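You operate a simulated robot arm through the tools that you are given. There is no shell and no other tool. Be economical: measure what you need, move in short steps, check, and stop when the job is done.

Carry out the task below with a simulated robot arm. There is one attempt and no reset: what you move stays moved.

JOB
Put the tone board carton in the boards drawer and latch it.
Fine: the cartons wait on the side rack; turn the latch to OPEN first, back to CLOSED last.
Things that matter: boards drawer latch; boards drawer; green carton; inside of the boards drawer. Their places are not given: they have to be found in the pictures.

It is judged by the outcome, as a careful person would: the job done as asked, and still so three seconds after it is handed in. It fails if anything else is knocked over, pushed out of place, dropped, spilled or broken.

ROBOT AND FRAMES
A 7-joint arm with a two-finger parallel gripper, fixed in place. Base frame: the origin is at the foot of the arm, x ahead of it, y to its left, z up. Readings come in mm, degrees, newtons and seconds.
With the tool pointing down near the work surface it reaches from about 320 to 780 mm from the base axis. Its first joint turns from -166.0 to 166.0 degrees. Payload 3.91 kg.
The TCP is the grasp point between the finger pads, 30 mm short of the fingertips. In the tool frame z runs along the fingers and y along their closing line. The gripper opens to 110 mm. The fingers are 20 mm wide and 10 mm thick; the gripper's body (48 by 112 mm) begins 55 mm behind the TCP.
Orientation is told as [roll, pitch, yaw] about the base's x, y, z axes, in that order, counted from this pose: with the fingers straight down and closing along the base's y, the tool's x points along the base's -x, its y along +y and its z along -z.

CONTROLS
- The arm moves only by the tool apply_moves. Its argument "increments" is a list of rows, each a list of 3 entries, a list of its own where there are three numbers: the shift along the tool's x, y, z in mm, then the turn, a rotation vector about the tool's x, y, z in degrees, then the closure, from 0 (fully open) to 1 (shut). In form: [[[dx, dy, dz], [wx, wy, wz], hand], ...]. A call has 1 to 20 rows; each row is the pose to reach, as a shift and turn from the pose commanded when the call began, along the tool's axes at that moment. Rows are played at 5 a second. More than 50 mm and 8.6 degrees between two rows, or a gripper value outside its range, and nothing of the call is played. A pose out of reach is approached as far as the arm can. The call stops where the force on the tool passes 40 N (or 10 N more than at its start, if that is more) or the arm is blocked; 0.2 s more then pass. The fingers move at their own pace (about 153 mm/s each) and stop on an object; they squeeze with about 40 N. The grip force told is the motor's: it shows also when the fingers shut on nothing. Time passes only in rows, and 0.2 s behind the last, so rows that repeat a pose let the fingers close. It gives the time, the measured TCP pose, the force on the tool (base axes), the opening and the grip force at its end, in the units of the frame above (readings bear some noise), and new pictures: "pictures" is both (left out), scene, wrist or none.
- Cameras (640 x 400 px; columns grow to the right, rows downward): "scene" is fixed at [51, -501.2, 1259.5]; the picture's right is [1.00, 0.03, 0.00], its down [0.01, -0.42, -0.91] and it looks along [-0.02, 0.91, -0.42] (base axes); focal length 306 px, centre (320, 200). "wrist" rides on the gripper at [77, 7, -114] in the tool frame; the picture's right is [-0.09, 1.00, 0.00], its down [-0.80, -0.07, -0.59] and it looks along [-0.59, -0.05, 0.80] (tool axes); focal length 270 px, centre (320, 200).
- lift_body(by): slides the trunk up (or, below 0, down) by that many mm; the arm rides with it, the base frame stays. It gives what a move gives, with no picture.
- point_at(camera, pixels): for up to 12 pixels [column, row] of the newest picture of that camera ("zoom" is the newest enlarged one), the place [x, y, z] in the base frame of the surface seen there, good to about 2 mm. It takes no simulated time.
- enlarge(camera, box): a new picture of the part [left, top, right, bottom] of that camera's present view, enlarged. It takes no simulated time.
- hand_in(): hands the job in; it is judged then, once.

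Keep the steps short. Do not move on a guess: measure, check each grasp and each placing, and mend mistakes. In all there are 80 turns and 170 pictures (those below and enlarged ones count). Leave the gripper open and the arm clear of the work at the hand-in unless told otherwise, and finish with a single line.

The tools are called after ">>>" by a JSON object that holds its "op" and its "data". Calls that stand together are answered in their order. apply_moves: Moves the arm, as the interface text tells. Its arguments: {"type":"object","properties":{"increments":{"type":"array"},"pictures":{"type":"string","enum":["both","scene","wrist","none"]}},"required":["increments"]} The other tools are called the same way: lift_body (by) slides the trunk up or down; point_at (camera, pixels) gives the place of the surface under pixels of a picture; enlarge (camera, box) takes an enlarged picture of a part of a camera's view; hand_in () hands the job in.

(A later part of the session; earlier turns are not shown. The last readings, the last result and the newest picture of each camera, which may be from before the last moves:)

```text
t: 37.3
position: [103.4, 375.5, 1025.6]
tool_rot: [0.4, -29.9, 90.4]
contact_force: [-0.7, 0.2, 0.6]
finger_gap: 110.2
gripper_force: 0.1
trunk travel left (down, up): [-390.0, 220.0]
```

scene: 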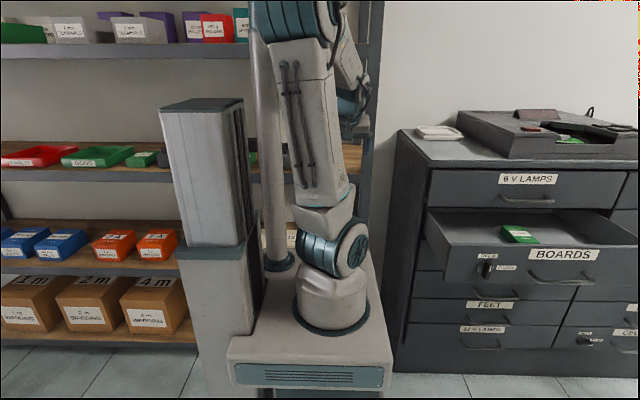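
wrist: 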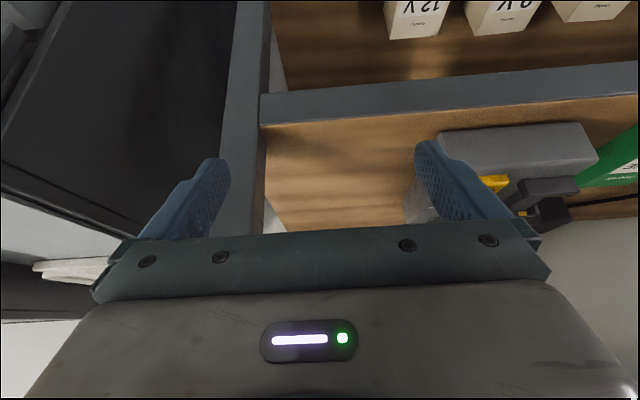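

The elbow is folded back, clear of the post. The rack's right upright is near x 140–190, so I'll shift to x≈40 first and then go in to y≈500.

>>> {"op": "apply_moves", "data": {"increments": [[[0, 32, 0], [0, 0, 0], 0], [[0, 63, 0], [0, 0, 0], 0], [[-35, 63, 20], [0, 0, 0], 0], [[-70, 63, 40], [0, 0, 0], 0], [[-108, 63, 62], [0, 0, 0], 0]], "pictures": "both"}}

```text
t: 38.5
position: [39.3, 501.6, 1025.3]
tool_rot: [0.3, -29.8, 90.3]
contact_force: [-0.4, -0.6, 0.0]
finger_gap: 110.0
gripper_force: 0.1
trunk travel left (down, up): [-390.0, 220.0]
```

scene: 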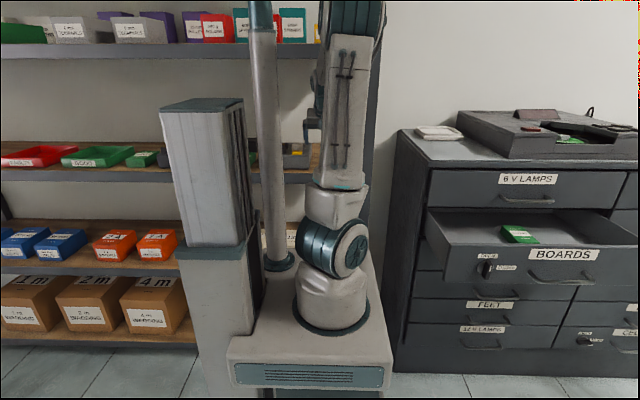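
wrist: 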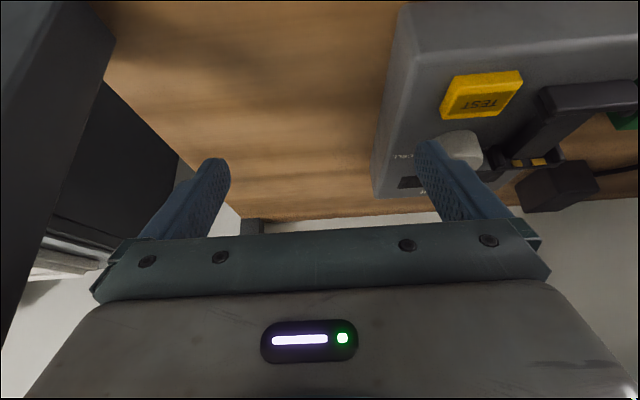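

Entry is good: the base joint stayed at about 65–70° and the elbow leans right. Before sliding left over the multimeter I'll check how tall the things on it are.

>>> {"op": "point_at", "data": {"camera": "wrist", "pixels": [[480, 95], [465, 150], [460, 140], [580, 100], [560, 110], [610, 90], [550, 190], [550, 160], [500, 60], [400, 180], [590, 140], [630, 95]]}}

```text
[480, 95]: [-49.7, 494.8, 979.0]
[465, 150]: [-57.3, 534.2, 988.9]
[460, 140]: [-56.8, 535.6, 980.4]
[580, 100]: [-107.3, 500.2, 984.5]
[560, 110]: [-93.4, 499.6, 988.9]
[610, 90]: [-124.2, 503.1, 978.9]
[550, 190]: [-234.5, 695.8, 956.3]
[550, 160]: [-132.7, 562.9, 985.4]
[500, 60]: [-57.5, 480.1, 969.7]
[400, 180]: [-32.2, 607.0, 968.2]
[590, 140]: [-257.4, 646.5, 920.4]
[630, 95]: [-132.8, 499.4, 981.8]
```

The tallest items reach 989 and my fingertips are at about 995. I'll raise 22 mm with the trunk and back off 10 mm, then slide left 150 mm.

>>> {"op": "lift_body", "data": {"by": 22}}

>>> {"op": "apply_moves", "data": {"increments": [[[8.7, 0, -5], [0, 0, 0], 0], [[8.7, 30, -5], [0, 0, 0], 0], [[8.7, 60, -5], [0, 0, 0], 0], [[8.7, 90, -5], [0, 0, 0], 0], [[8.7, 120, -5], [0, 0, 0], 0], [[8.7, 150, -5], [0, 0, 0], 0]], "pictures": "both"}}

```text
t: 39.2
position: [39.5, 500.9, 1047.4]
tool_rot: [0.2, -29.9, 90.3]
contact_force: [0.8, -0.3, 0.4]
finger_gap: 110.0
gripper_force: 0.1
trunk travel left (down, up): [-412.0, 198.0]
```

```text
t: 40.6
position: [-114.0, 489.5, 1047.4]
tool_rot: [0.4, -29.9, 90.4]
contact_force: [-0.8, 0.3, -0.1]
finger_gap: 109.9
gripper_force: 0.1
trunk travel left (down, up): [-412.0, 198.0]
```

scene: 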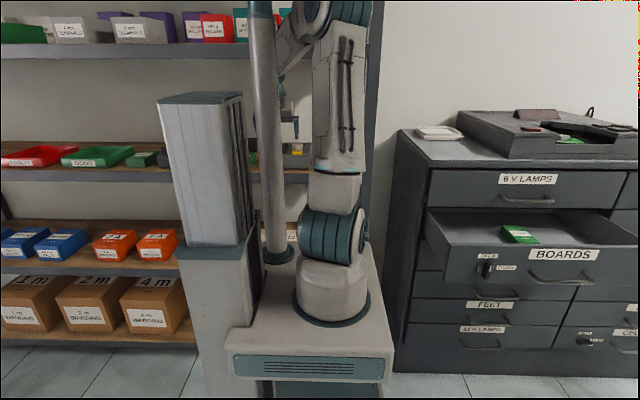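
wrist: 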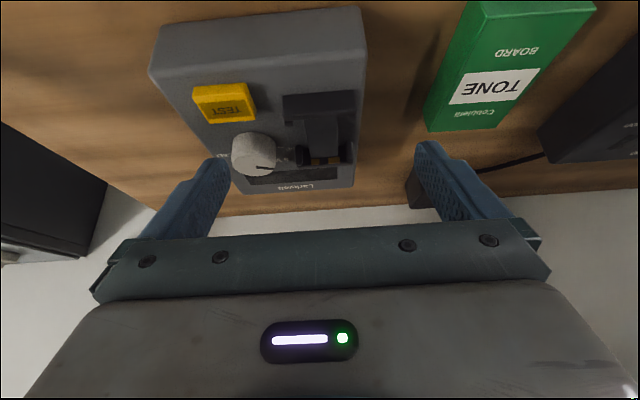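

The swivel works: the hand is at x=-114 and the arm is still right of the post. I'll measure the whole carton and the device at its left.

>>> {"op": "enlarge", "data": {"camera": "wrist", "box": [400, 0, 640, 150]}}

>>> {"op": "point_at", "data": {"camera": "wrist", "pixels": [[440, 120], [490, 122], [500, 95], [470, 30], [592, 10], [478, 8], [435, 70], [545, 70], [565, 110], [620, 60], [545, 130], [468, 15]]}}

>>> {"op": "point_at", "data": {"camera": "scene", "pixels": [[300, 35], [290, 60], [305, 50], [268, 60], [310, 15], [340, 100], [285, 70], [295, 20], [282, 40]]}}

```text
2.67 times, centred on (520, 75) of wrist
```

zoom: 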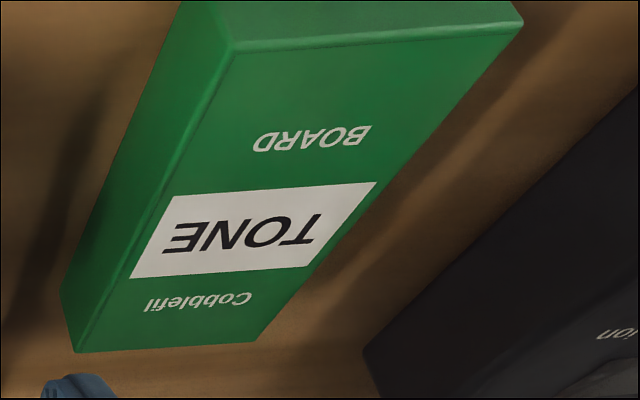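

```text
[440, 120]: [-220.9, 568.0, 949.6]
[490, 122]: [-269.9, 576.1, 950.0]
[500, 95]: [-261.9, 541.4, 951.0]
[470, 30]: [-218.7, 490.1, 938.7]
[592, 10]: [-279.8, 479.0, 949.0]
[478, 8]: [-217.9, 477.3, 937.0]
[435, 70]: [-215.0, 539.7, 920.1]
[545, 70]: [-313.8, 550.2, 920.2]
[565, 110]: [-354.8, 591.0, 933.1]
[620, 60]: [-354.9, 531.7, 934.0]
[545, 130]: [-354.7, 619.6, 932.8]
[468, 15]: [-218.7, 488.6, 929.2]
```

```text
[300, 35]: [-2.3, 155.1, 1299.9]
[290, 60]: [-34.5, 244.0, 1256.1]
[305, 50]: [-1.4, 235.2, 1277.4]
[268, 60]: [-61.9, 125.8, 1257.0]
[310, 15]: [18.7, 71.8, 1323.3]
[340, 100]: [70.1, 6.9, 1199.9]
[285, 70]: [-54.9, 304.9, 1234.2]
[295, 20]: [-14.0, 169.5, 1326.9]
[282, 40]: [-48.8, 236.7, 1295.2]
```

The carton is x -218…-286, y 475…580, top 950, with about 70 mm free on both sides. I'll continue left in small rows to x≈-207 and watch the post clearance.

>>> {"op": "apply_moves", "data": {"increments": [[[-5, 18, 3], [0, 0, 0], 0], [[-9, 36, 5], [0, 0, 0], 0], [[-9, 54, 5], [0, 0, 0], 0], [[-9, 72, 5], [0, 0, 0], 0], [[-9, 93, 5], [0, 0, 0], 0]], "pictures": "both"}}

```text
t: 41.8
position: [-204.2, 498.8, 1047.4]
tool_rot: [0.3, -30.0, 90.3]
contact_force: [-0.8, 0.5, 0.8]
finger_gap: 110.0
gripper_force: 0.0
trunk travel left (down, up): [-412.0, 198.0]
```

scene: 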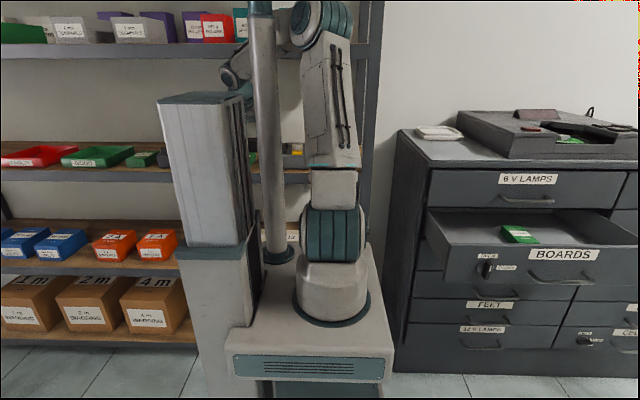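
wrist: 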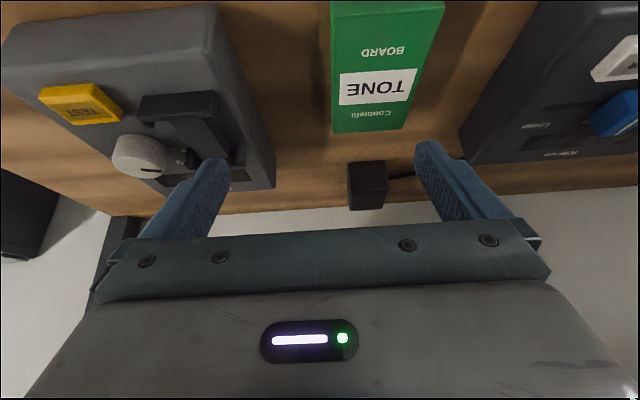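

Still unblocked, and the carton is nearly centred. I'll go the last 48 mm left and to y≈515.

>>> {"op": "apply_moves", "data": {"increments": [[[-5, 16, 3], [0, 0, 0], 0], [[-10, 32, 6], [0, 0, 0], 0], [[-14, 48, 8], [0, 0, 0], 0]], "pictures": "both"}}

```text
t: 42.6
position: [-251.3, 513.9, 1049.1]
tool_rot: [0.4, -29.9, 90.3]
contact_force: [-0.2, 0.7, 0.3]
finger_gap: 110.3
gripper_force: 0.0
trunk travel left (down, up): [-412.0, 198.0]
```

scene: 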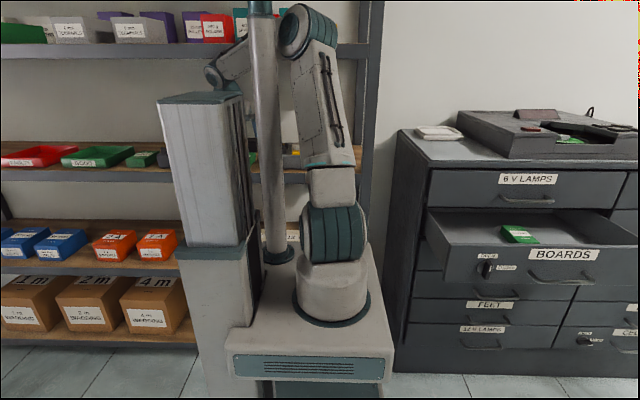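
wrist: 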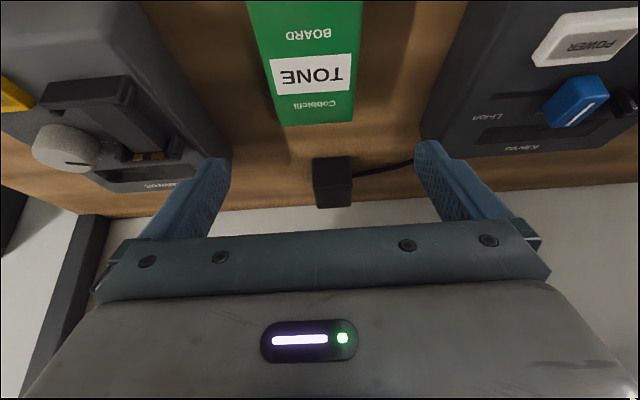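

Reached x=-251, centred over the carton. The fingers will straddle it, with outer edges at -316 and -186 and free gaps on both sides. I'll lower the trunk 92 mm and check.

>>> {"op": "lift_body", "data": {"by": -92}}

>>> {"op": "enlarge", "data": {"camera": "wrist", "box": [120, 40, 520, 290]}}

```text
t: 43.9
position: [-253.1, 514.5, 956.8]
tool_rot: [0.3, -30.0, 90.3]
contact_force: [0.0, 0.7, 0.3]
finger_gap: 110.0
gripper_force: 0.0
trunk travel left (down, up): [-320.0, 290.0]
```

```text
1.60 times, centred on (320, 165) of wrist
```

zoom: 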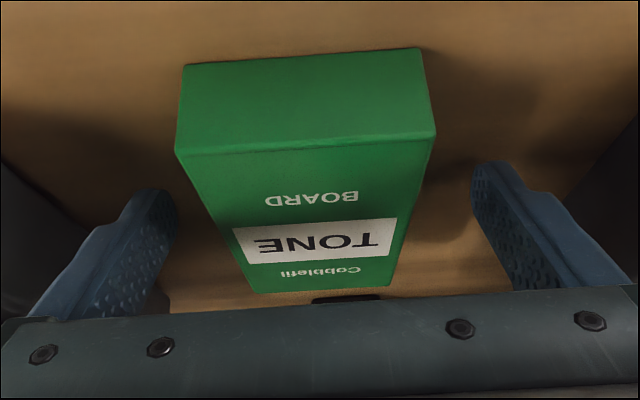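

The fingers straddle the carton, with tips at about z 926. I'll close.

>>> {"op": "apply_moves", "data": {"increments": [[[0, 0, 0], [0, 0, 0], 0.25], [[0, 0, 0], [0, 0, 0], 0.35], [[0, 0, 0], [0, 0, 0], 0.5], [[0, 0, 0], [0, 0, 0], 0.6], [[0, 0, 0], [0, 0, 0], 0.6]], "pictures": "wrist"}}

```text
t: 45.1
position: [-251.1, 514.9, 956.9]
tool_rot: [0.2, -30.0, 90.3]
contact_force: [-0.6, -0.5, 1.8]
finger_gap: 64.8
gripper_force: 40.0
trunk travel left (down, up): [-320.0, 290.0]
```

wrist: 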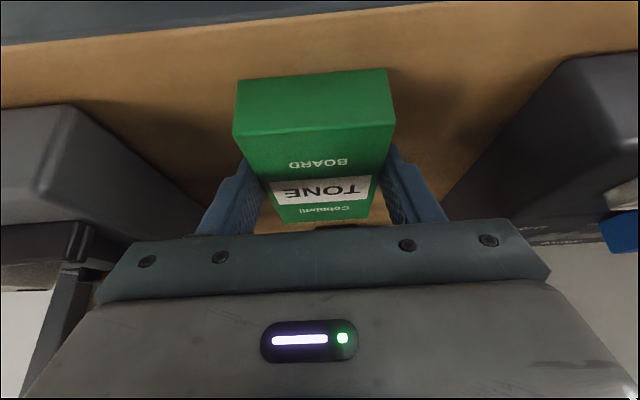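

The grip is firm at 64.8 mm. I'll lift with the trunk by 95 mm.

>>> {"op": "lift_body", "data": {"by": 95}}

>>> {"op": "apply_moves", "data": {"increments": [[[5, -16, -3], [0, 0, 0], 0.7], [[10, -32, -6], [0, 0, 0], 0.7], [[14, -48, -8], [0, 0, 0], 0.7], [[18, -66, -10], [0, 0, 0], 0.7], [[20, -84, -12], [0, 0, 0], 0.7]], "pictures": "wrist"}}

```text
t: 46.4
position: [-251.5, 515.6, 1051.7]
tool_rot: [0.3, -29.9, 90.3]
contact_force: [0.8, -0.5, -0.1]
finger_gap: 44.1
gripper_force: 0.0
trunk travel left (down, up): [-415.0, 195.0]
```

```text
t: 47.5
position: [-167.7, 491.3, 1050.5]
tool_rot: [0.2, -29.9, 90.3]
contact_force: [-0.4, -0.5, -0.7]
finger_gap: 32.9
gripper_force: 0.2
trunk travel left (down, up): [-415.0, 195.0]
```

wrist: 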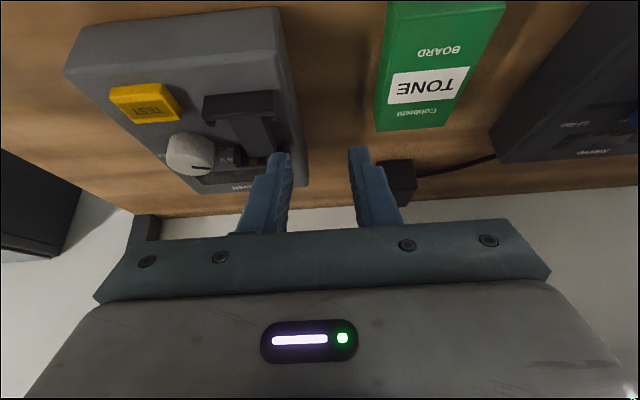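

The carton slipped out, since only the fingertips overlapped it. It seems to be still standing on the shelf. I'll measure it again.

>>> {"op": "enlarge", "data": {"camera": "wrist", "box": [340, 0, 580, 150]}}

>>> {"op": "point_at", "data": {"camera": "wrist", "pixels": [[392, 15], [392, 60], [384, 120], [440, 122], [465, 75], [500, 12], [378, 90], [470, 100], [430, 100], [450, 20], [416, 130], [480, 45]]}}

```text
2.67 times, centred on (460, 75) of wrist
```

zoom: 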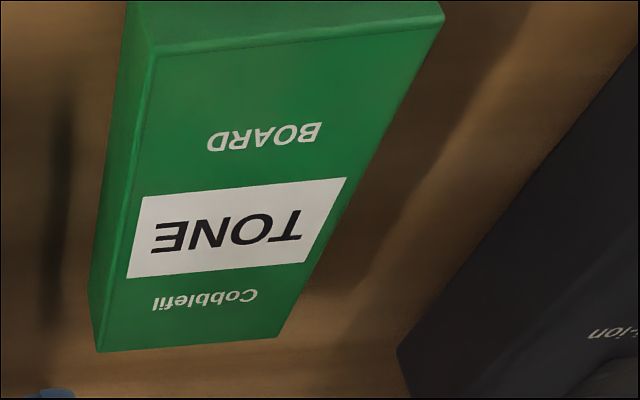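

```text
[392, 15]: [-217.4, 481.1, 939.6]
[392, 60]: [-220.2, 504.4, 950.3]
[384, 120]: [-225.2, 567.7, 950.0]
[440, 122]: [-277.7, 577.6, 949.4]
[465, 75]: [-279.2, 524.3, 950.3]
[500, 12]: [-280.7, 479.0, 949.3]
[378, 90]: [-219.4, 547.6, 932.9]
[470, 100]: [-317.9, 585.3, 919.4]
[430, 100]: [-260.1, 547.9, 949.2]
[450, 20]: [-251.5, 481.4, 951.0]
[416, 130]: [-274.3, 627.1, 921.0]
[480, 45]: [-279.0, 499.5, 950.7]
```

The carton is in place (x -219…-284, y 474…580). I'll return above it, open, and this time grip about 4 mm deeper with less tilt (20°) so more of the pads bear on it. First I'll go back over it.

>>> {"op": "apply_moves", "data": {"increments": [[[-4, 18, 2], [0, 0, 0], 0], [[-8, 36, 5], [0, 0, 0], 0], [[-13, 54, 8], [0, 0, 0], 0], [[-18, 70, 10], [0, 0, 0], 0], [[-21.7, 83.5, 12.5], [0, 0, 0], 0]], "pictures": "none"}}

>>> {"op": "lift_body", "data": {"by": -80}}

>>> {"op": "apply_moves", "data": {"increments": [[[0, 0, 0], [0, 5, 0], 0], [[0, 0, 0], [0, 10, 0], 0], [[3, 0, 6], [0, 15, 0], 0], [[3, 0, 6], [0, 18, 0], 0]], "pictures": "both"}}

```text
t: 48.8
position: [-238.9, 523.1, 1054.1]
tool_rot: [0.2, -30.1, 88.9]
contact_force: [-0.7, 0.3, -0.3]
finger_gap: 109.8
gripper_force: 0.2
trunk travel left (down, up): [-415.0, 195.0]
```

```text
t: 49.9
position: [-240.8, 522.4, 973.3]
tool_rot: [0.3, -29.9, 89.1]
contact_force: [0.8, 0.2, 0.3]
finger_gap: 110.0
gripper_force: 0.0
trunk travel left (down, up): [-335.0, 275.0]
```

```text
t: 50.9
position: [-252.2, 515.6, 964.1]
tool_rot: [0.2, -11.8, 90.4]
contact_force: [-0.8, 0.2, 0.0]
finger_gap: 110.1
gripper_force: 0.0
trunk travel left (down, up): [-335.0, 275.0]
```

scene: 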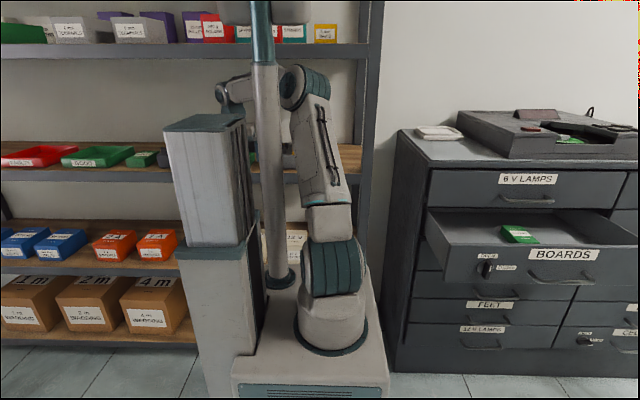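
wrist: 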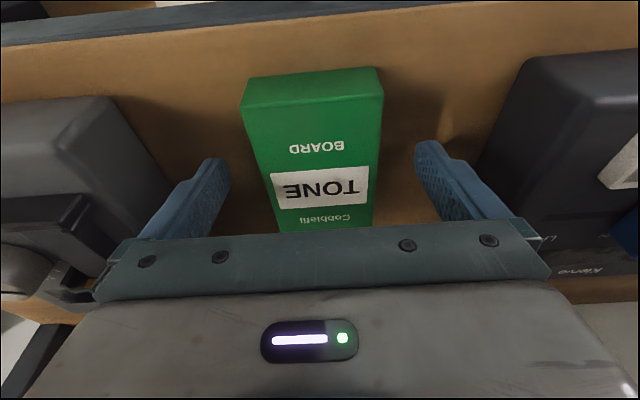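

Now I'm at 12° tilt, centred, z=964. I'll lower 12 mm more and close fully.

>>> {"op": "lift_body", "data": {"by": -12}}

>>> {"op": "apply_moves", "data": {"increments": [[[0, 0, 0], [0, 0, 0], 0.25], [[0, 0, 0], [0, 0, 0], 0.35], [[0, 0, 0], [0, 0, 0], 0.5], [[0, 0, 0], [0, 0, 0], 0.8], [[0, 0, 0], [0, 0, 0], 1], [[0, 0, 0], [0, 0, 0], 1]], "pictures": "wrist"}}

>>> {"op": "lift_body", "data": {"by": 4}}

```text
t: 51.5
position: [-252.2, 514.8, 953.2]
tool_rot: [0.3, -11.9, 90.4]
contact_force: [-0.1, -0.6, 0.6]
finger_gap: 110.2
gripper_force: 0.0
trunk travel left (down, up): [-323.0, 287.0]
```

```text
t: 52.9
position: [-252.1, 514.6, 953.8]
tool_rot: [0.3, -11.9, 90.4]
contact_force: [-1.3, 0.2, 1.2]
finger_gap: 64.6
gripper_force: 39.5
trunk travel left (down, up): [-323.0, 287.0]
```

wrist: 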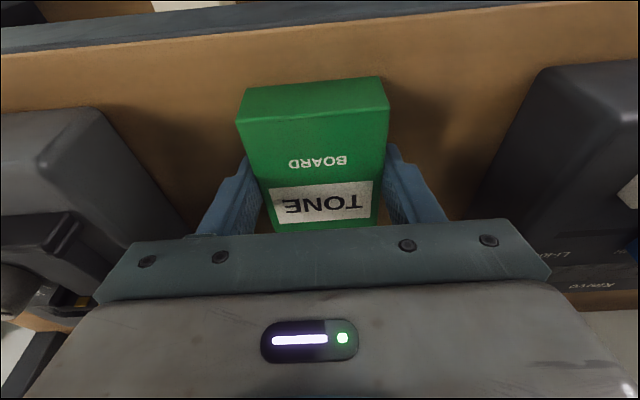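

```text
t: 53.5
position: [-252.3, 516.0, 956.8]
tool_rot: [0.2, -11.9, 90.4]
contact_force: [0.1, -0.3, -0.5]
finger_gap: 64.3
gripper_force: 40.1
trunk travel left (down, up): [-327.0, 283.0]
```

It's holding after 4 mm. I'll lift 10 more and look.

>>> {"op": "lift_body", "data": {"by": 10}}

>>> {"op": "enlarge", "data": {"camera": "wrist", "box": [200, 50, 440, 250]}}

>>> {"op": "point_at", "data": {"camera": "wrist", "pixels": [[260, 120], [370, 115], [315, 160], [320, 225], [250, 95], [380, 90]]}}

```text
t: 54.0
position: [-251.4, 515.7, 967.4]
tool_rot: [0.4, -11.9, 90.4]
contact_force: [-0.8, -0.8, -0.6]
finger_gap: 64.6
gripper_force: 40.4
trunk travel left (down, up): [-337.0, 273.0]
```

```text
2.00 times, centred on (320, 150) of wrist
```

zoom: 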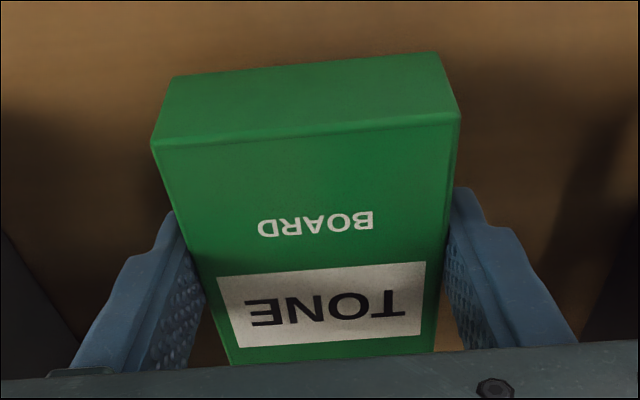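

```text
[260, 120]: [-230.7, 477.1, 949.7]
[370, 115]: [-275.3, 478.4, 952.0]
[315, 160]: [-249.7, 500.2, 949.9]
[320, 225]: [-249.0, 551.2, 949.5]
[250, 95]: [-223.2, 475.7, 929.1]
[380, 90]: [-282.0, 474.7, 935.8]
```

>>> {"op": "point_at", "data": {"camera": "zoom", "pixels": [[200, 160], [430, 140], [320, 200], [320, 340], [170, 90], [430, 70], [300, 60], [100, 150]]}}

```text
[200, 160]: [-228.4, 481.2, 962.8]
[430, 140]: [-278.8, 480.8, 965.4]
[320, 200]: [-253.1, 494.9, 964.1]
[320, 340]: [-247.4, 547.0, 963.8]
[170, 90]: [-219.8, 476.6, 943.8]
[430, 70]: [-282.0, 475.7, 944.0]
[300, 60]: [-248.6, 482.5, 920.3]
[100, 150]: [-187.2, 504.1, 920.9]
```

The carton is lifted level: its top is at 964, which is +14, the same as the lift. I'll raise 12 mm, then move right 55 mm into the gap while tilting back to 30°. That keeps the wrist under the shelf above and away from the post.

>>> {"op": "lift_body", "data": {"by": 12}}

>>> {"op": "apply_moves", "data": {"increments": [[[0, -10, 0], [0, -3, 0], 1], [[0, -20, 0], [0, -6, 0], 1], [[0, -30, 0], [0, -9, 0], 1], [[0, -40, 0], [0, -12, 0], 1], [[0, -50, 0], [0, -15, 0], 1], [[0, -56, 0], [0, -18, 0], 1]], "pictures": "wrist"}}

```text
t: 54.6
position: [-252.3, 515.2, 979.8]
tool_rot: [0.2, -11.9, 90.4]
contact_force: [-0.2, 0.3, -0.8]
finger_gap: 64.4
gripper_force: 39.9
trunk travel left (down, up): [-349.0, 261.0]
```

```text
t: 56.0
position: [-194.4, 516.1, 979.9]
tool_rot: [0.3, -30.0, 90.3]
contact_force: [0.2, 0.4, -1.7]
finger_gap: 64.4
gripper_force: 40.3
trunk travel left (down, up): [-349.0, 261.0]
```

wrist: 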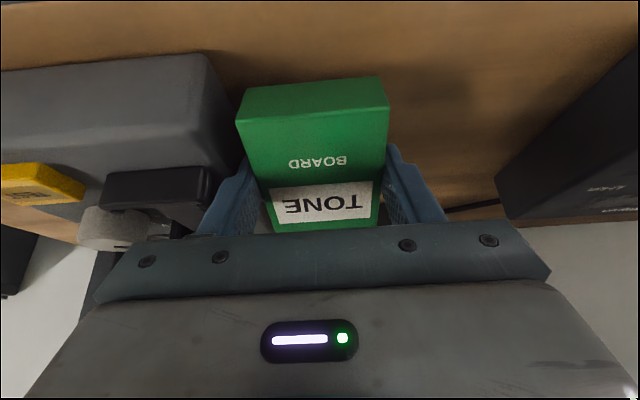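

The carton is still firmly held. I'll pull back 22 mm in y to clear the upper shelf edge, then raise 85 mm.

>>> {"op": "apply_moves", "data": {"increments": [[[10, 0, -6], [0, 0, 0], 1], [[19, 0, -11], [0, 0, 0], 1]], "pictures": "none"}}

>>> {"op": "lift_body", "data": {"by": 85}}

>>> {"op": "enlarge", "data": {"camera": "wrist", "box": [0, 0, 640, 400]}}

```text
t: 56.6
position: [-194.4, 493.6, 979.5]
tool_rot: [0.3, -29.9, 90.3]
contact_force: [-0.6, 0.1, -1.8]
finger_gap: 64.5
gripper_force: 40.1
trunk travel left (down, up): [-349.0, 261.0]
```

```text
t: 57.8
position: [-195.0, 494.3, 1064.2]
tool_rot: [0.3, -30.0, 90.4]
contact_force: [-1.2, -0.6, -2.1]
finger_gap: 64.8
gripper_force: 40.2
trunk travel left (down, up): [-434.0, 176.0]
```

```text
1.00 times, centred on (320, 200) of wrist
```

zoom: 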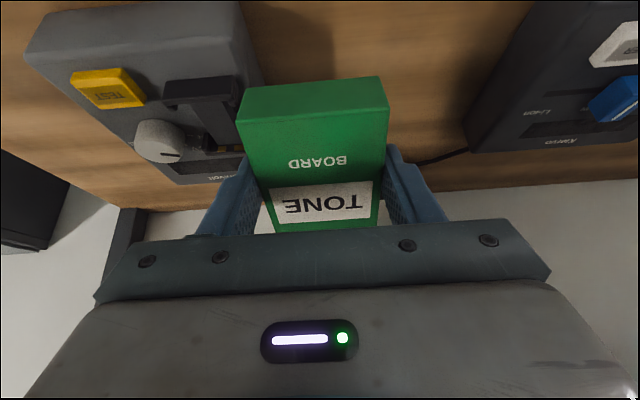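

Good height. I'll slide right 215 mm over the multimeter, then pull out to y≈375.

>>> {"op": "apply_moves", "data": {"increments": [[[0, -36, 0], [0, 0, 0], 1], [[0, -72, 0], [0, 0, 0], 1], [[0, -108, 0], [0, 0, 0], 1], [[0, -144, 0], [0, 0, 0], 1], [[0, -180, 0], [0, 0, 0], 1], [[0, -215, 0], [0, 0, 0], 1], [[35, -215, -20], [0, 0, 0], 1], [[70, -215, -40], [0, 0, 0], 1], [[104, -215, -60], [0, 0, 0], 1]], "pictures": "both"}}

```text
t: 59.8
position: [21.6, 374.7, 1063.2]
tool_rot: [0.3, -30.0, 90.3]
contact_force: [-0.2, -0.3, -0.8]
finger_gap: 64.3
gripper_force: 39.9
trunk travel left (down, up): [-434.0, 176.0]
```

scene: 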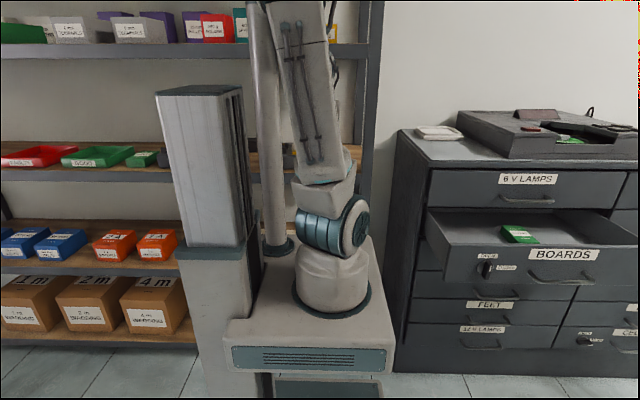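
wrist: 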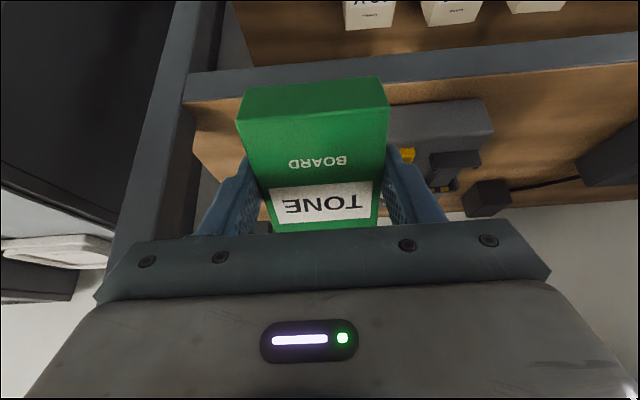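

The carton is out of the rack and held level across the fingers. I'll measure the drawer inside again with the scene view clear, and swing the arm back toward the drawer along an arc (yaw following).

>>> {"op": "enlarge", "data": {"camera": "scene", "box": [400, 180, 640, 330]}}

>>> {"op": "point_at", "data": {"camera": "zoom", "pixels": [[75, 85], [110, 125], [132, 168], [135, 176], [300, 170], [300, 178], [620, 176], [160, 150], [150, 110], [290, 160], [268, 130], [330, 160]]}}

>>> {"op": "apply_moves", "data": {"increments": [[[4.7, -45.5, -2.7], [3.5, 0, 6.06], 1], [[14.2, -90, -8.2], [7, 0, 12.1], 1], [[28.3, -132.8, -16.4], [10.5, 0, 18.2], 1], [[46.8, -173.4, -27], [14, 0, 24.2], 1], [[69.5, -211, -40.1], [17.5, 0, 30.3], 1], [[95.9, -245.2, -55.4], [21, 0, 36.4], 1], [[125.7, -275.3, -72.6], [24.5, 0, 42.4], 1], [[158.6, -301.1, -91.6], [28, 0, 48.5], 1], [[193.8, -322, -111.9], [31.5, 0, 54.5], 1]], "pictures": "both"}}

```text
2.67 times, centred on (520, 255) of scene
```

zoom: 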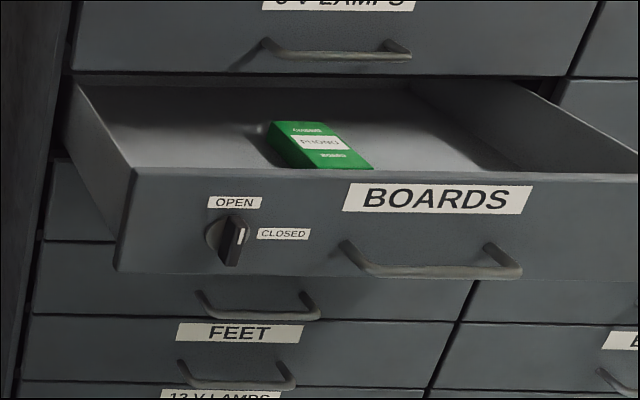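

```text
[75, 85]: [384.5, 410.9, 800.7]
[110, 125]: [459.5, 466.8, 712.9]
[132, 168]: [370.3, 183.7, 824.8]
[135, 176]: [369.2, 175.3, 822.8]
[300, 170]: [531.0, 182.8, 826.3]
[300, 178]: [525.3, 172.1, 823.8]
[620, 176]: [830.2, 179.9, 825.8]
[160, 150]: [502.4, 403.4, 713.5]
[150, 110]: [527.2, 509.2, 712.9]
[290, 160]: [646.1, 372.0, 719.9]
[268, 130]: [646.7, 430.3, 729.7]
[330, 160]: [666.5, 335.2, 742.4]
```

```text
t: 61.8
position: [345.0, 153.9, 1062.8]
tool_rot: [0.0, -29.8, 27.4]
contact_force: [-0.2, -0.7, -1.9]
finger_gap: 64.5
gripper_force: 39.7
trunk travel left (down, up): [-434.0, 176.0]
```

scene: 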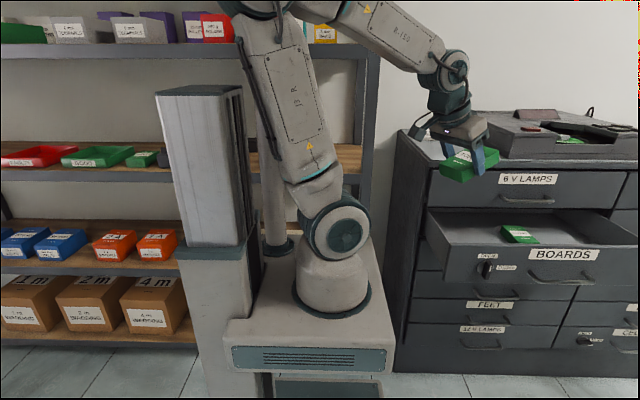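
wrist: 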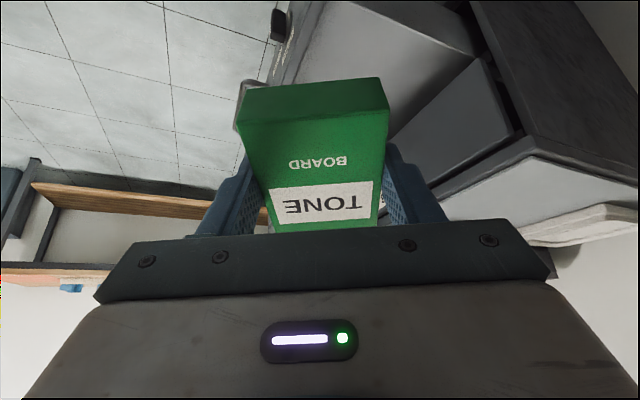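

The swing went well. The drawer interior is x≈385…, y 184–390, floor 713, wall top 825, and the PHONO carton starts at x≈640. I'll go above (520, 275), turning to yaw 0.

>>> {"op": "apply_moves", "data": {"increments": [[[-36.6, 5.4, 21], [2.7, 0, 4.7], 1], [[-73.3, 10.8, 42], [5.5, 0, 9.5], 1], [[-110, 16.1, 63], [8.2, 0, 14.2], 1], [[-146.6, 21.5, 84], [11, 0, 19], 1], [[-183.2, 26.9, 104.9], [13.7, 0, 23.7], 1]], "pictures": "none"}}

>>> {"op": "apply_moves", "data": {"increments": [[[0, 0, 0], [0, 6, 0], 1], [[0, 0, 0], [0, 12, 0], 1], [[0, 0, 0], [0, 18, 0], 1]], "pictures": "both"}}

```text
t: 63.0
position: [519.4, 275.6, 1063.1]
tool_rot: [0.0, -29.9, 0.1]
contact_force: [0.6, 0.5, -0.9]
finger_gap: 64.7
gripper_force: 40.2
trunk travel left (down, up): [-434.0, 176.0]
```

```text
t: 63.8
position: [520.6, 275.8, 1062.7]
tool_rot: [-0.1, -11.6, 0.2]
contact_force: [0.3, 0.7, -1.2]
finger_gap: 64.4
gripper_force: 40.2
trunk travel left (down, up): [-434.0, 176.0]
```

scene: 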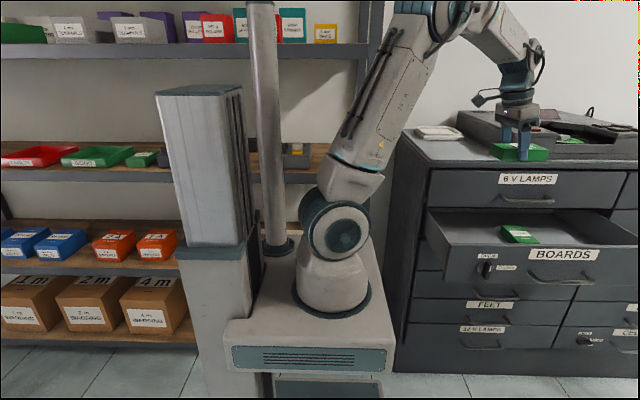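
wrist: 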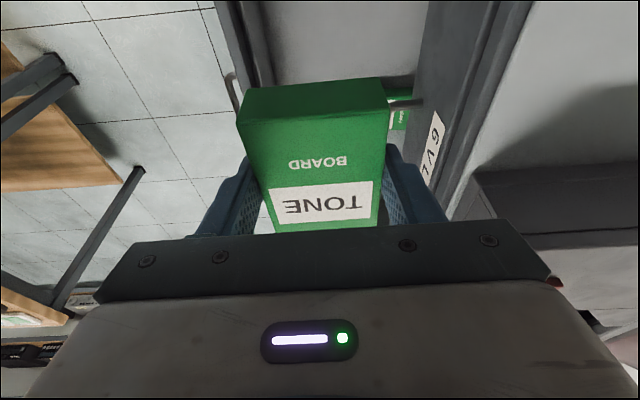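

I'm above the free area: the carton will cover x 479–585, y 242–308. I'll lower the trunk 290 mm, then check.

>>> {"op": "lift_body", "data": {"by": -290}}

>>> {"op": "enlarge", "data": {"camera": "scene", "box": [400, 130, 640, 280]}}

>>> {"op": "enlarge", "data": {"camera": "wrist", "box": [0, 0, 640, 400]}}

```text
t: 66.8
position: [519.6, 275.9, 773.1]
tool_rot: [-0.1, -11.9, 0.2]
contact_force: [0.3, -0.3, -0.9]
finger_gap: 64.1
gripper_force: 40.3
trunk travel left (down, up): [-144.0, 466.0]
```

```text
2.67 times, centred on (520, 205) of scene
```

zoom: 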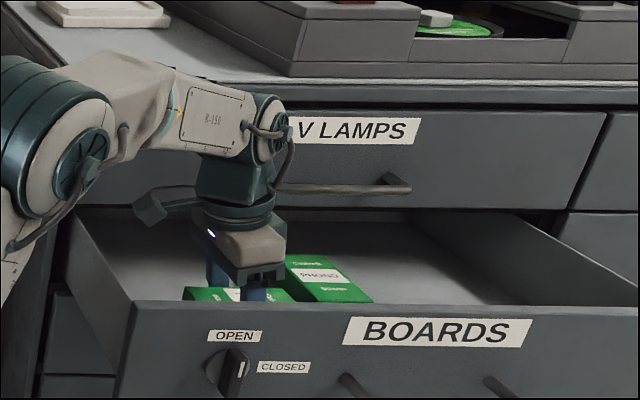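

```text
1.00 times, centred on (320, 200) of wrist
```

zoom: 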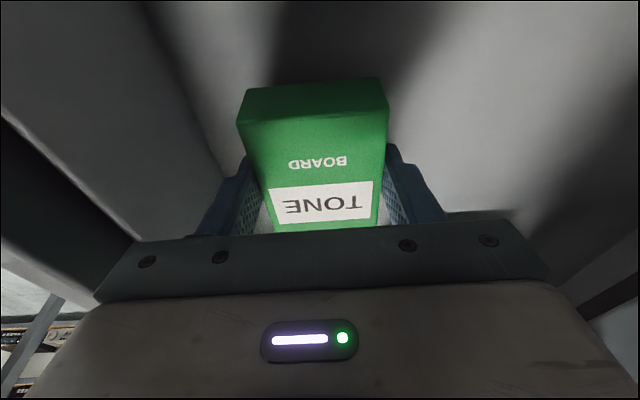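

I'm inside the drawer with clearance all round and the bottom about 25 mm above the floor. I'll lower 24 mm.

>>> {"op": "lift_body", "data": {"by": -24}}

>>> {"op": "enlarge", "data": {"camera": "wrist", "box": [160, 40, 480, 240]}}

>>> {"op": "point_at", "data": {"camera": "zoom", "pixels": [[180, 170], [430, 170], [310, 200], [310, 350], [300, 40], [100, 150], [180, 110], [430, 100]]}}

```text
t: 67.5
position: [519.0, 275.8, 748.4]
tool_rot: [-0.1, -11.8, 0.3]
contact_force: [-0.1, 0.4, -0.8]
finger_gap: 64.4
gripper_force: 40.4
trunk travel left (down, up): [-120.0, 490.0]
```

```text
2.00 times, centred on (320, 140) of wrist
```

zoom: 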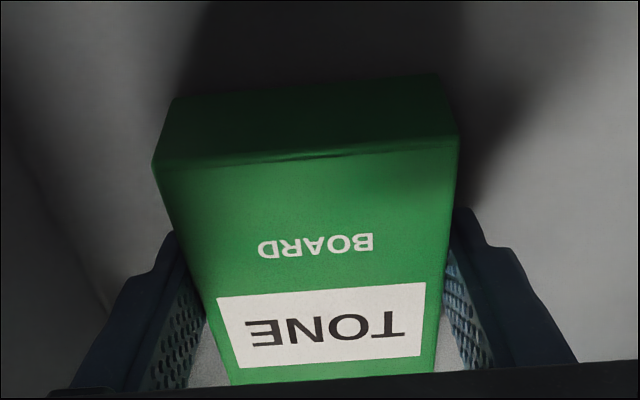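

```text
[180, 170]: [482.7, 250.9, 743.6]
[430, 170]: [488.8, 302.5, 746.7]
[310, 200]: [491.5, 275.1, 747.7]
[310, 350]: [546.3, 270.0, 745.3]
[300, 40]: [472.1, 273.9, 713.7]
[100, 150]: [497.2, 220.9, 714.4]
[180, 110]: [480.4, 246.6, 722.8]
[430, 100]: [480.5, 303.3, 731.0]
```

The carton top is at about 745.5, so it is ≈1 mm above the floor. I'll lower 1 mm and release gently.

>>> {"op": "lift_body", "data": {"by": -1}}

>>> {"op": "apply_moves", "data": {"increments": [[[0, 0, 0], [0, 0, 0], 0.38], [[0, 0, 0], [0, 0, 0], 0.3], [[0, 0, 0], [0, 0, 0], 0.2], [[0, 0, 0], [0, 0, 0], 0.2]], "pictures": "wrist"}}

>>> {"op": "lift_body", "data": {"by": 300}}

>>> {"op": "enlarge", "data": {"camera": "wrist", "box": [0, 0, 640, 400]}}

>>> {"op": "enlarge", "data": {"camera": "scene", "box": [400, 130, 640, 280]}}

```text
t: 68.0
position: [519.8, 276.0, 747.5]
tool_rot: [-0.1, -11.8, 0.2]
contact_force: [0.1, 0.1, -2.1]
finger_gap: 64.5
gripper_force: 39.8
trunk travel left (down, up): [-119.0, 491.0]
```

```text
t: 69.0
position: [519.5, 274.4, 748.6]
tool_rot: [-0.1, -11.7, 0.2]
contact_force: [-0.5, 0.4, -0.3]
finger_gap: 88.0
gripper_force: 0.1
trunk travel left (down, up): [-119.0, 491.0]
```

wrist: 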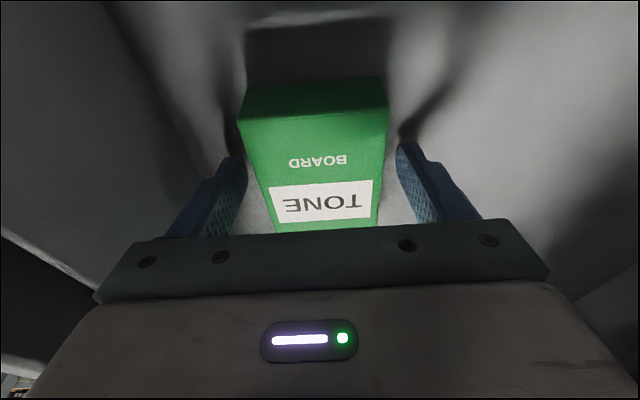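

```text
t: 72.0
position: [519.3, 276.3, 1047.5]
tool_rot: [0.0, -11.7, 0.2]
contact_force: [-0.1, 0.2, 0.2]
finger_gap: 88.0
gripper_force: 0.0
trunk travel left (down, up): [-419.0, 191.0]
```

```text
1.00 times, centred on (320, 200) of wrist
```

zoom: 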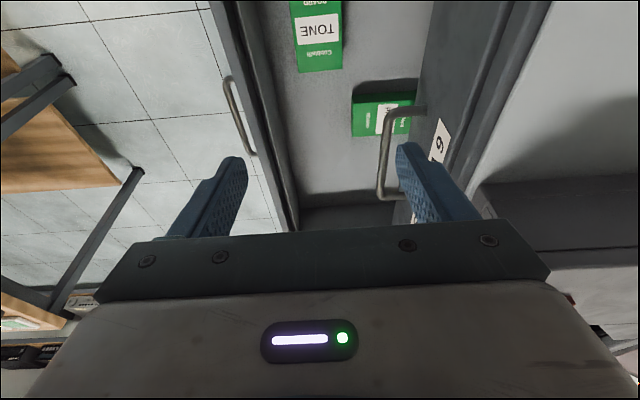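

```text
2.67 times, centred on (520, 205) of scene
```

zoom: 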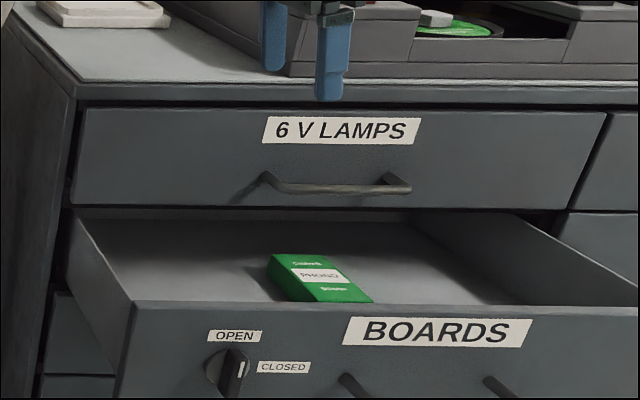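

TONE lies flat beside PHONO and the drawer is untouched. I'll move clear and bring the hand horizontal again in front of the drawer handle, reversing the earlier path.

>>> {"op": "apply_moves", "data": {"increments": [[[12.5, -46, -2.6], [0, 2.3, 0], 0.2], [[25, -92, -5.2], [0, 4.7, 0], 0.2], [[37.6, -138, -7.8], [0, 7, 0], 0.3], [[50, -184, -10.4], [0, 9.4, 0], 0.4], [[62.7, -230, -13], [0, 11.7, 0], 0.5]], "pictures": "none"}}

>>> {"op": "apply_moves", "data": {"increments": [[[0, 0, 0], [-8, 0, 0], 0.5], [[-20, 0, 0], [-16, 0, 0], 0.5], [[-40, 0, 0], [-24, 0, 0], 0.5], [[-60, 0, 0], [-32, 0, 0], 0.5], [[-80, 0, 0], [-40, 0, 0], 0.5], [[-100, 0, 0], [-48, 0, 0], 0.5], [[-120, 0, 0], [-56, 0, 0], 0.5], [[-140, 0, 0], [-64, 0, 0], 0.5], [[-160, 0, 0], [-72, 0, 0], 0.5], [[-180, 0, 0], [-80, 0, 0], 0.5], [[-199, 0, 0], [-85, 0, 0], 0.5], [[-199, 0, 0], [-90, 0, 0], 0.5]], "pictures": "scene"}}

```text
t: 73.2
position: [455.8, 45.5, 1045.5]
tool_rot: [0.0, 0.0, 0.2]
contact_force: [0.1, 0.7, -0.2]
finger_gap: 55.0
gripper_force: 0.1
trunk travel left (down, up): [-419.0, 191.0]
```

```text
t: 75.8
position: [656.5, 45.7, 1047.1]
tool_rot: [90.1, -0.1, 0.2]
contact_force: [0.8, -0.3, -0.6]
finger_gap: 54.9
gripper_force: 0.1
trunk travel left (down, up): [-419.0, 191.0]
```

scene: 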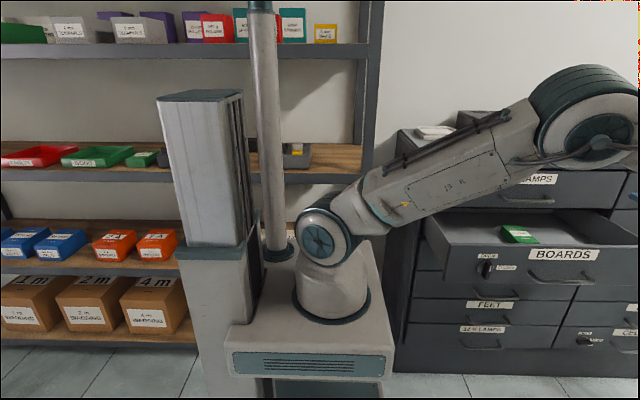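

The trunk is 130 mm lower than it was for the earlier pull. I'll lower it 169 mm to the same height as before and bring the hand down the remaining 130 mm with the arm.

>>> {"op": "lift_body", "data": {"by": -169}}

>>> {"op": "apply_moves", "data": {"increments": [[[0, -43, 0], [0, 0, 0], 0.5], [[0, -86, 0], [0, 0, 0], 0.5], [[0, -130, 0], [0, 0, 0], 0.5]], "pictures": "both"}}

>>> {"op": "point_at", "data": {"camera": "wrist", "pixels": [[305, 70], [312, 110], [318, 150], [310, 90]]}}

```text
t: 77.7
position: [656.2, 45.5, 878.9]
tool_rot: [89.9, -0.1, 0.1]
contact_force: [-0.2, 0.9, -0.5]
finger_gap: 55.1
gripper_force: 0.1
trunk travel left (down, up): [-250.0, 360.0]
```

```text
t: 78.5
position: [654.4, 43.1, 749.0]
tool_rot: [89.9, 0.0, 0.1]
contact_force: [-1.0, 0.0, 0.7]
finger_gap: 55.0
gripper_force: 0.0
trunk travel left (down, up): [-250.0, 360.0]
```

scene: 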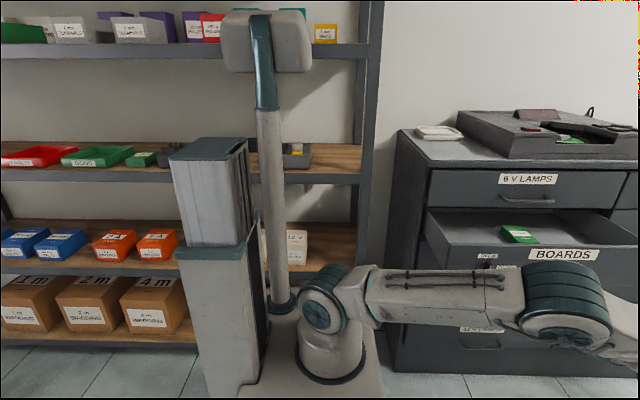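
wrist: 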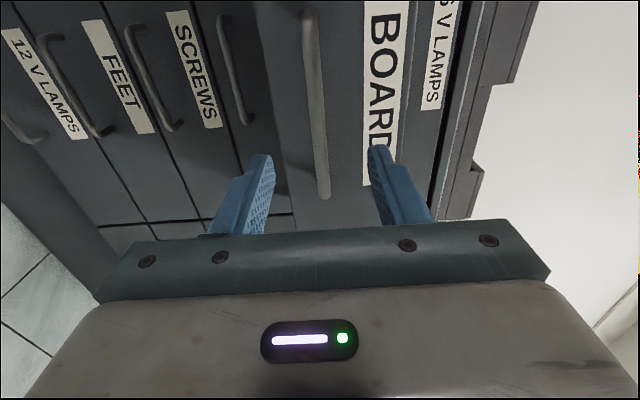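

```text
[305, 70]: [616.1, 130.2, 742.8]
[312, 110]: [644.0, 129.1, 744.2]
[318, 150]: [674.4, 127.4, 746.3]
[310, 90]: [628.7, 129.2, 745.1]
```

The handle is centred, with its bar front at y≈128. I'll advance 84 mm, grip, and start pushing.

>>> {"op": "apply_moves", "data": {"increments": [[[0, -1, 30], [0, 0, 0], 0.5], [[0, -1, 60], [0, 0, 0], 0.5], [[0, -1, 84], [0, 0, 0], 0.5], [[0, -1, 84], [0, 0, 0], 1], [[0, -1, 84], [0, 0, 0], 1], [[0, -1, 84], [0, 0, 0], 1]], "pictures": "none"}}

>>> {"op": "apply_moves", "data": {"increments": [[[0, 0, 12], [0, 0, 0], 1], [[0, 0, 27], [0, 0, 0], 1], [[0, 0, 42], [0, 0, 0], 1], [[0, 0, 57], [0, 0, 0], 1], [[0, 0, 72], [0, 0, 0], 1], [[0, 0, 87], [0, 0, 0], 1], [[0, 0, 102], [0, 0, 0], 1], [[0, 0, 117], [0, 0, 0], 1], [[0, 0, 132], [0, 0, 0], 1], [[0, 0, 147], [0, 0, 0], 1], [[0, 0, 162], [0, 0, 0], 1], [[0, 0, 177], [0, 0, 0], 1], [[0, 0, 190], [0, 0, 0], 1]], "pictures": "scene"}}

```text
t: 79.9
position: [655.0, 127.9, 747.7]
tool_rot: [89.9, 0.0, 0.1]
contact_force: [-1.7, 1.1, -5.3]
finger_gap: 11.5
gripper_force: 45.0
trunk travel left (down, up): [-250.0, 360.0]
```

```text
t: 82.7
position: [655.8, 321.1, 748.0]
tool_rot: [89.9, -0.1, 0.2]
contact_force: [5.4, 1.1, -1.0]
finger_gap: 11.7
gripper_force: 44.5
trunk travel left (down, up): [-250.0, 360.0]
```

scene: 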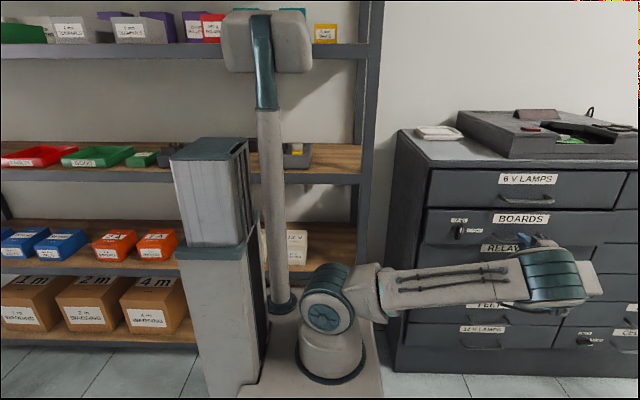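

Nearly closed, with about 24 mm left. I'll push slowly up to the stop.

>>> {"op": "apply_moves", "data": {"increments": [[[0, 0, 6], [0, 0, 0], 1], [[0, 0, 12], [0, 0, 0], 1], [[0, 0, 18], [0, 0, 0], 1], [[0, 0, 22], [0, 0, 0], 1], [[0, 0, 25], [0, 0, 0], 1], [[0, 0, 28], [0, 0, 0], 1]], "pictures": "scene"}}

>>> {"op": "enlarge", "data": {"camera": "scene", "box": [400, 160, 560, 260]}}

>>> {"op": "point_at", "data": {"camera": "zoom", "pixels": [[150, 215], [350, 280], [560, 200], [560, 130], [200, 330], [130, 170], [140, 310]]}}

```text
t: 84.1
position: [656.0, 343.1, 746.8]
tool_rot: [90.0, -0.1, 0.0]
contact_force: [-11.5, -24.3, 0.5]
finger_gap: 11.3
gripper_force: 44.9
trunk travel left (down, up): [-250.0, 360.0]
```

scene: 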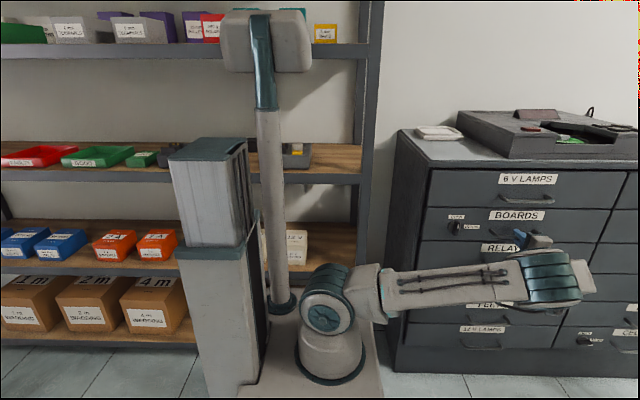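

```text
4.00 times, centred on (480, 210) of scene
```

zoom: 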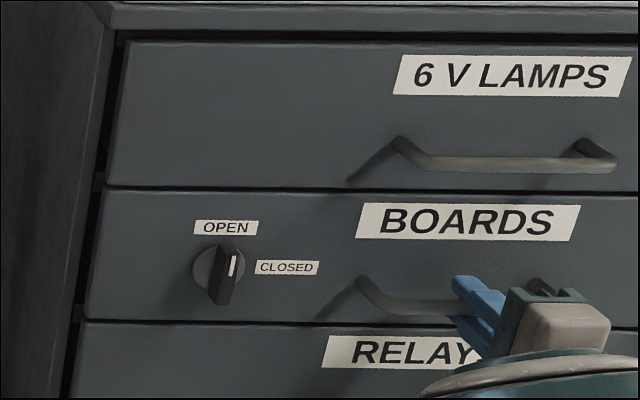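

```text
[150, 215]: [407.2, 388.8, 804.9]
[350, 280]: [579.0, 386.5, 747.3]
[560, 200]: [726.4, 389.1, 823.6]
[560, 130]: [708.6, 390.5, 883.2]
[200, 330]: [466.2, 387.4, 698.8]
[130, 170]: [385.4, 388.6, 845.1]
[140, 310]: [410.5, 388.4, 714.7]
```

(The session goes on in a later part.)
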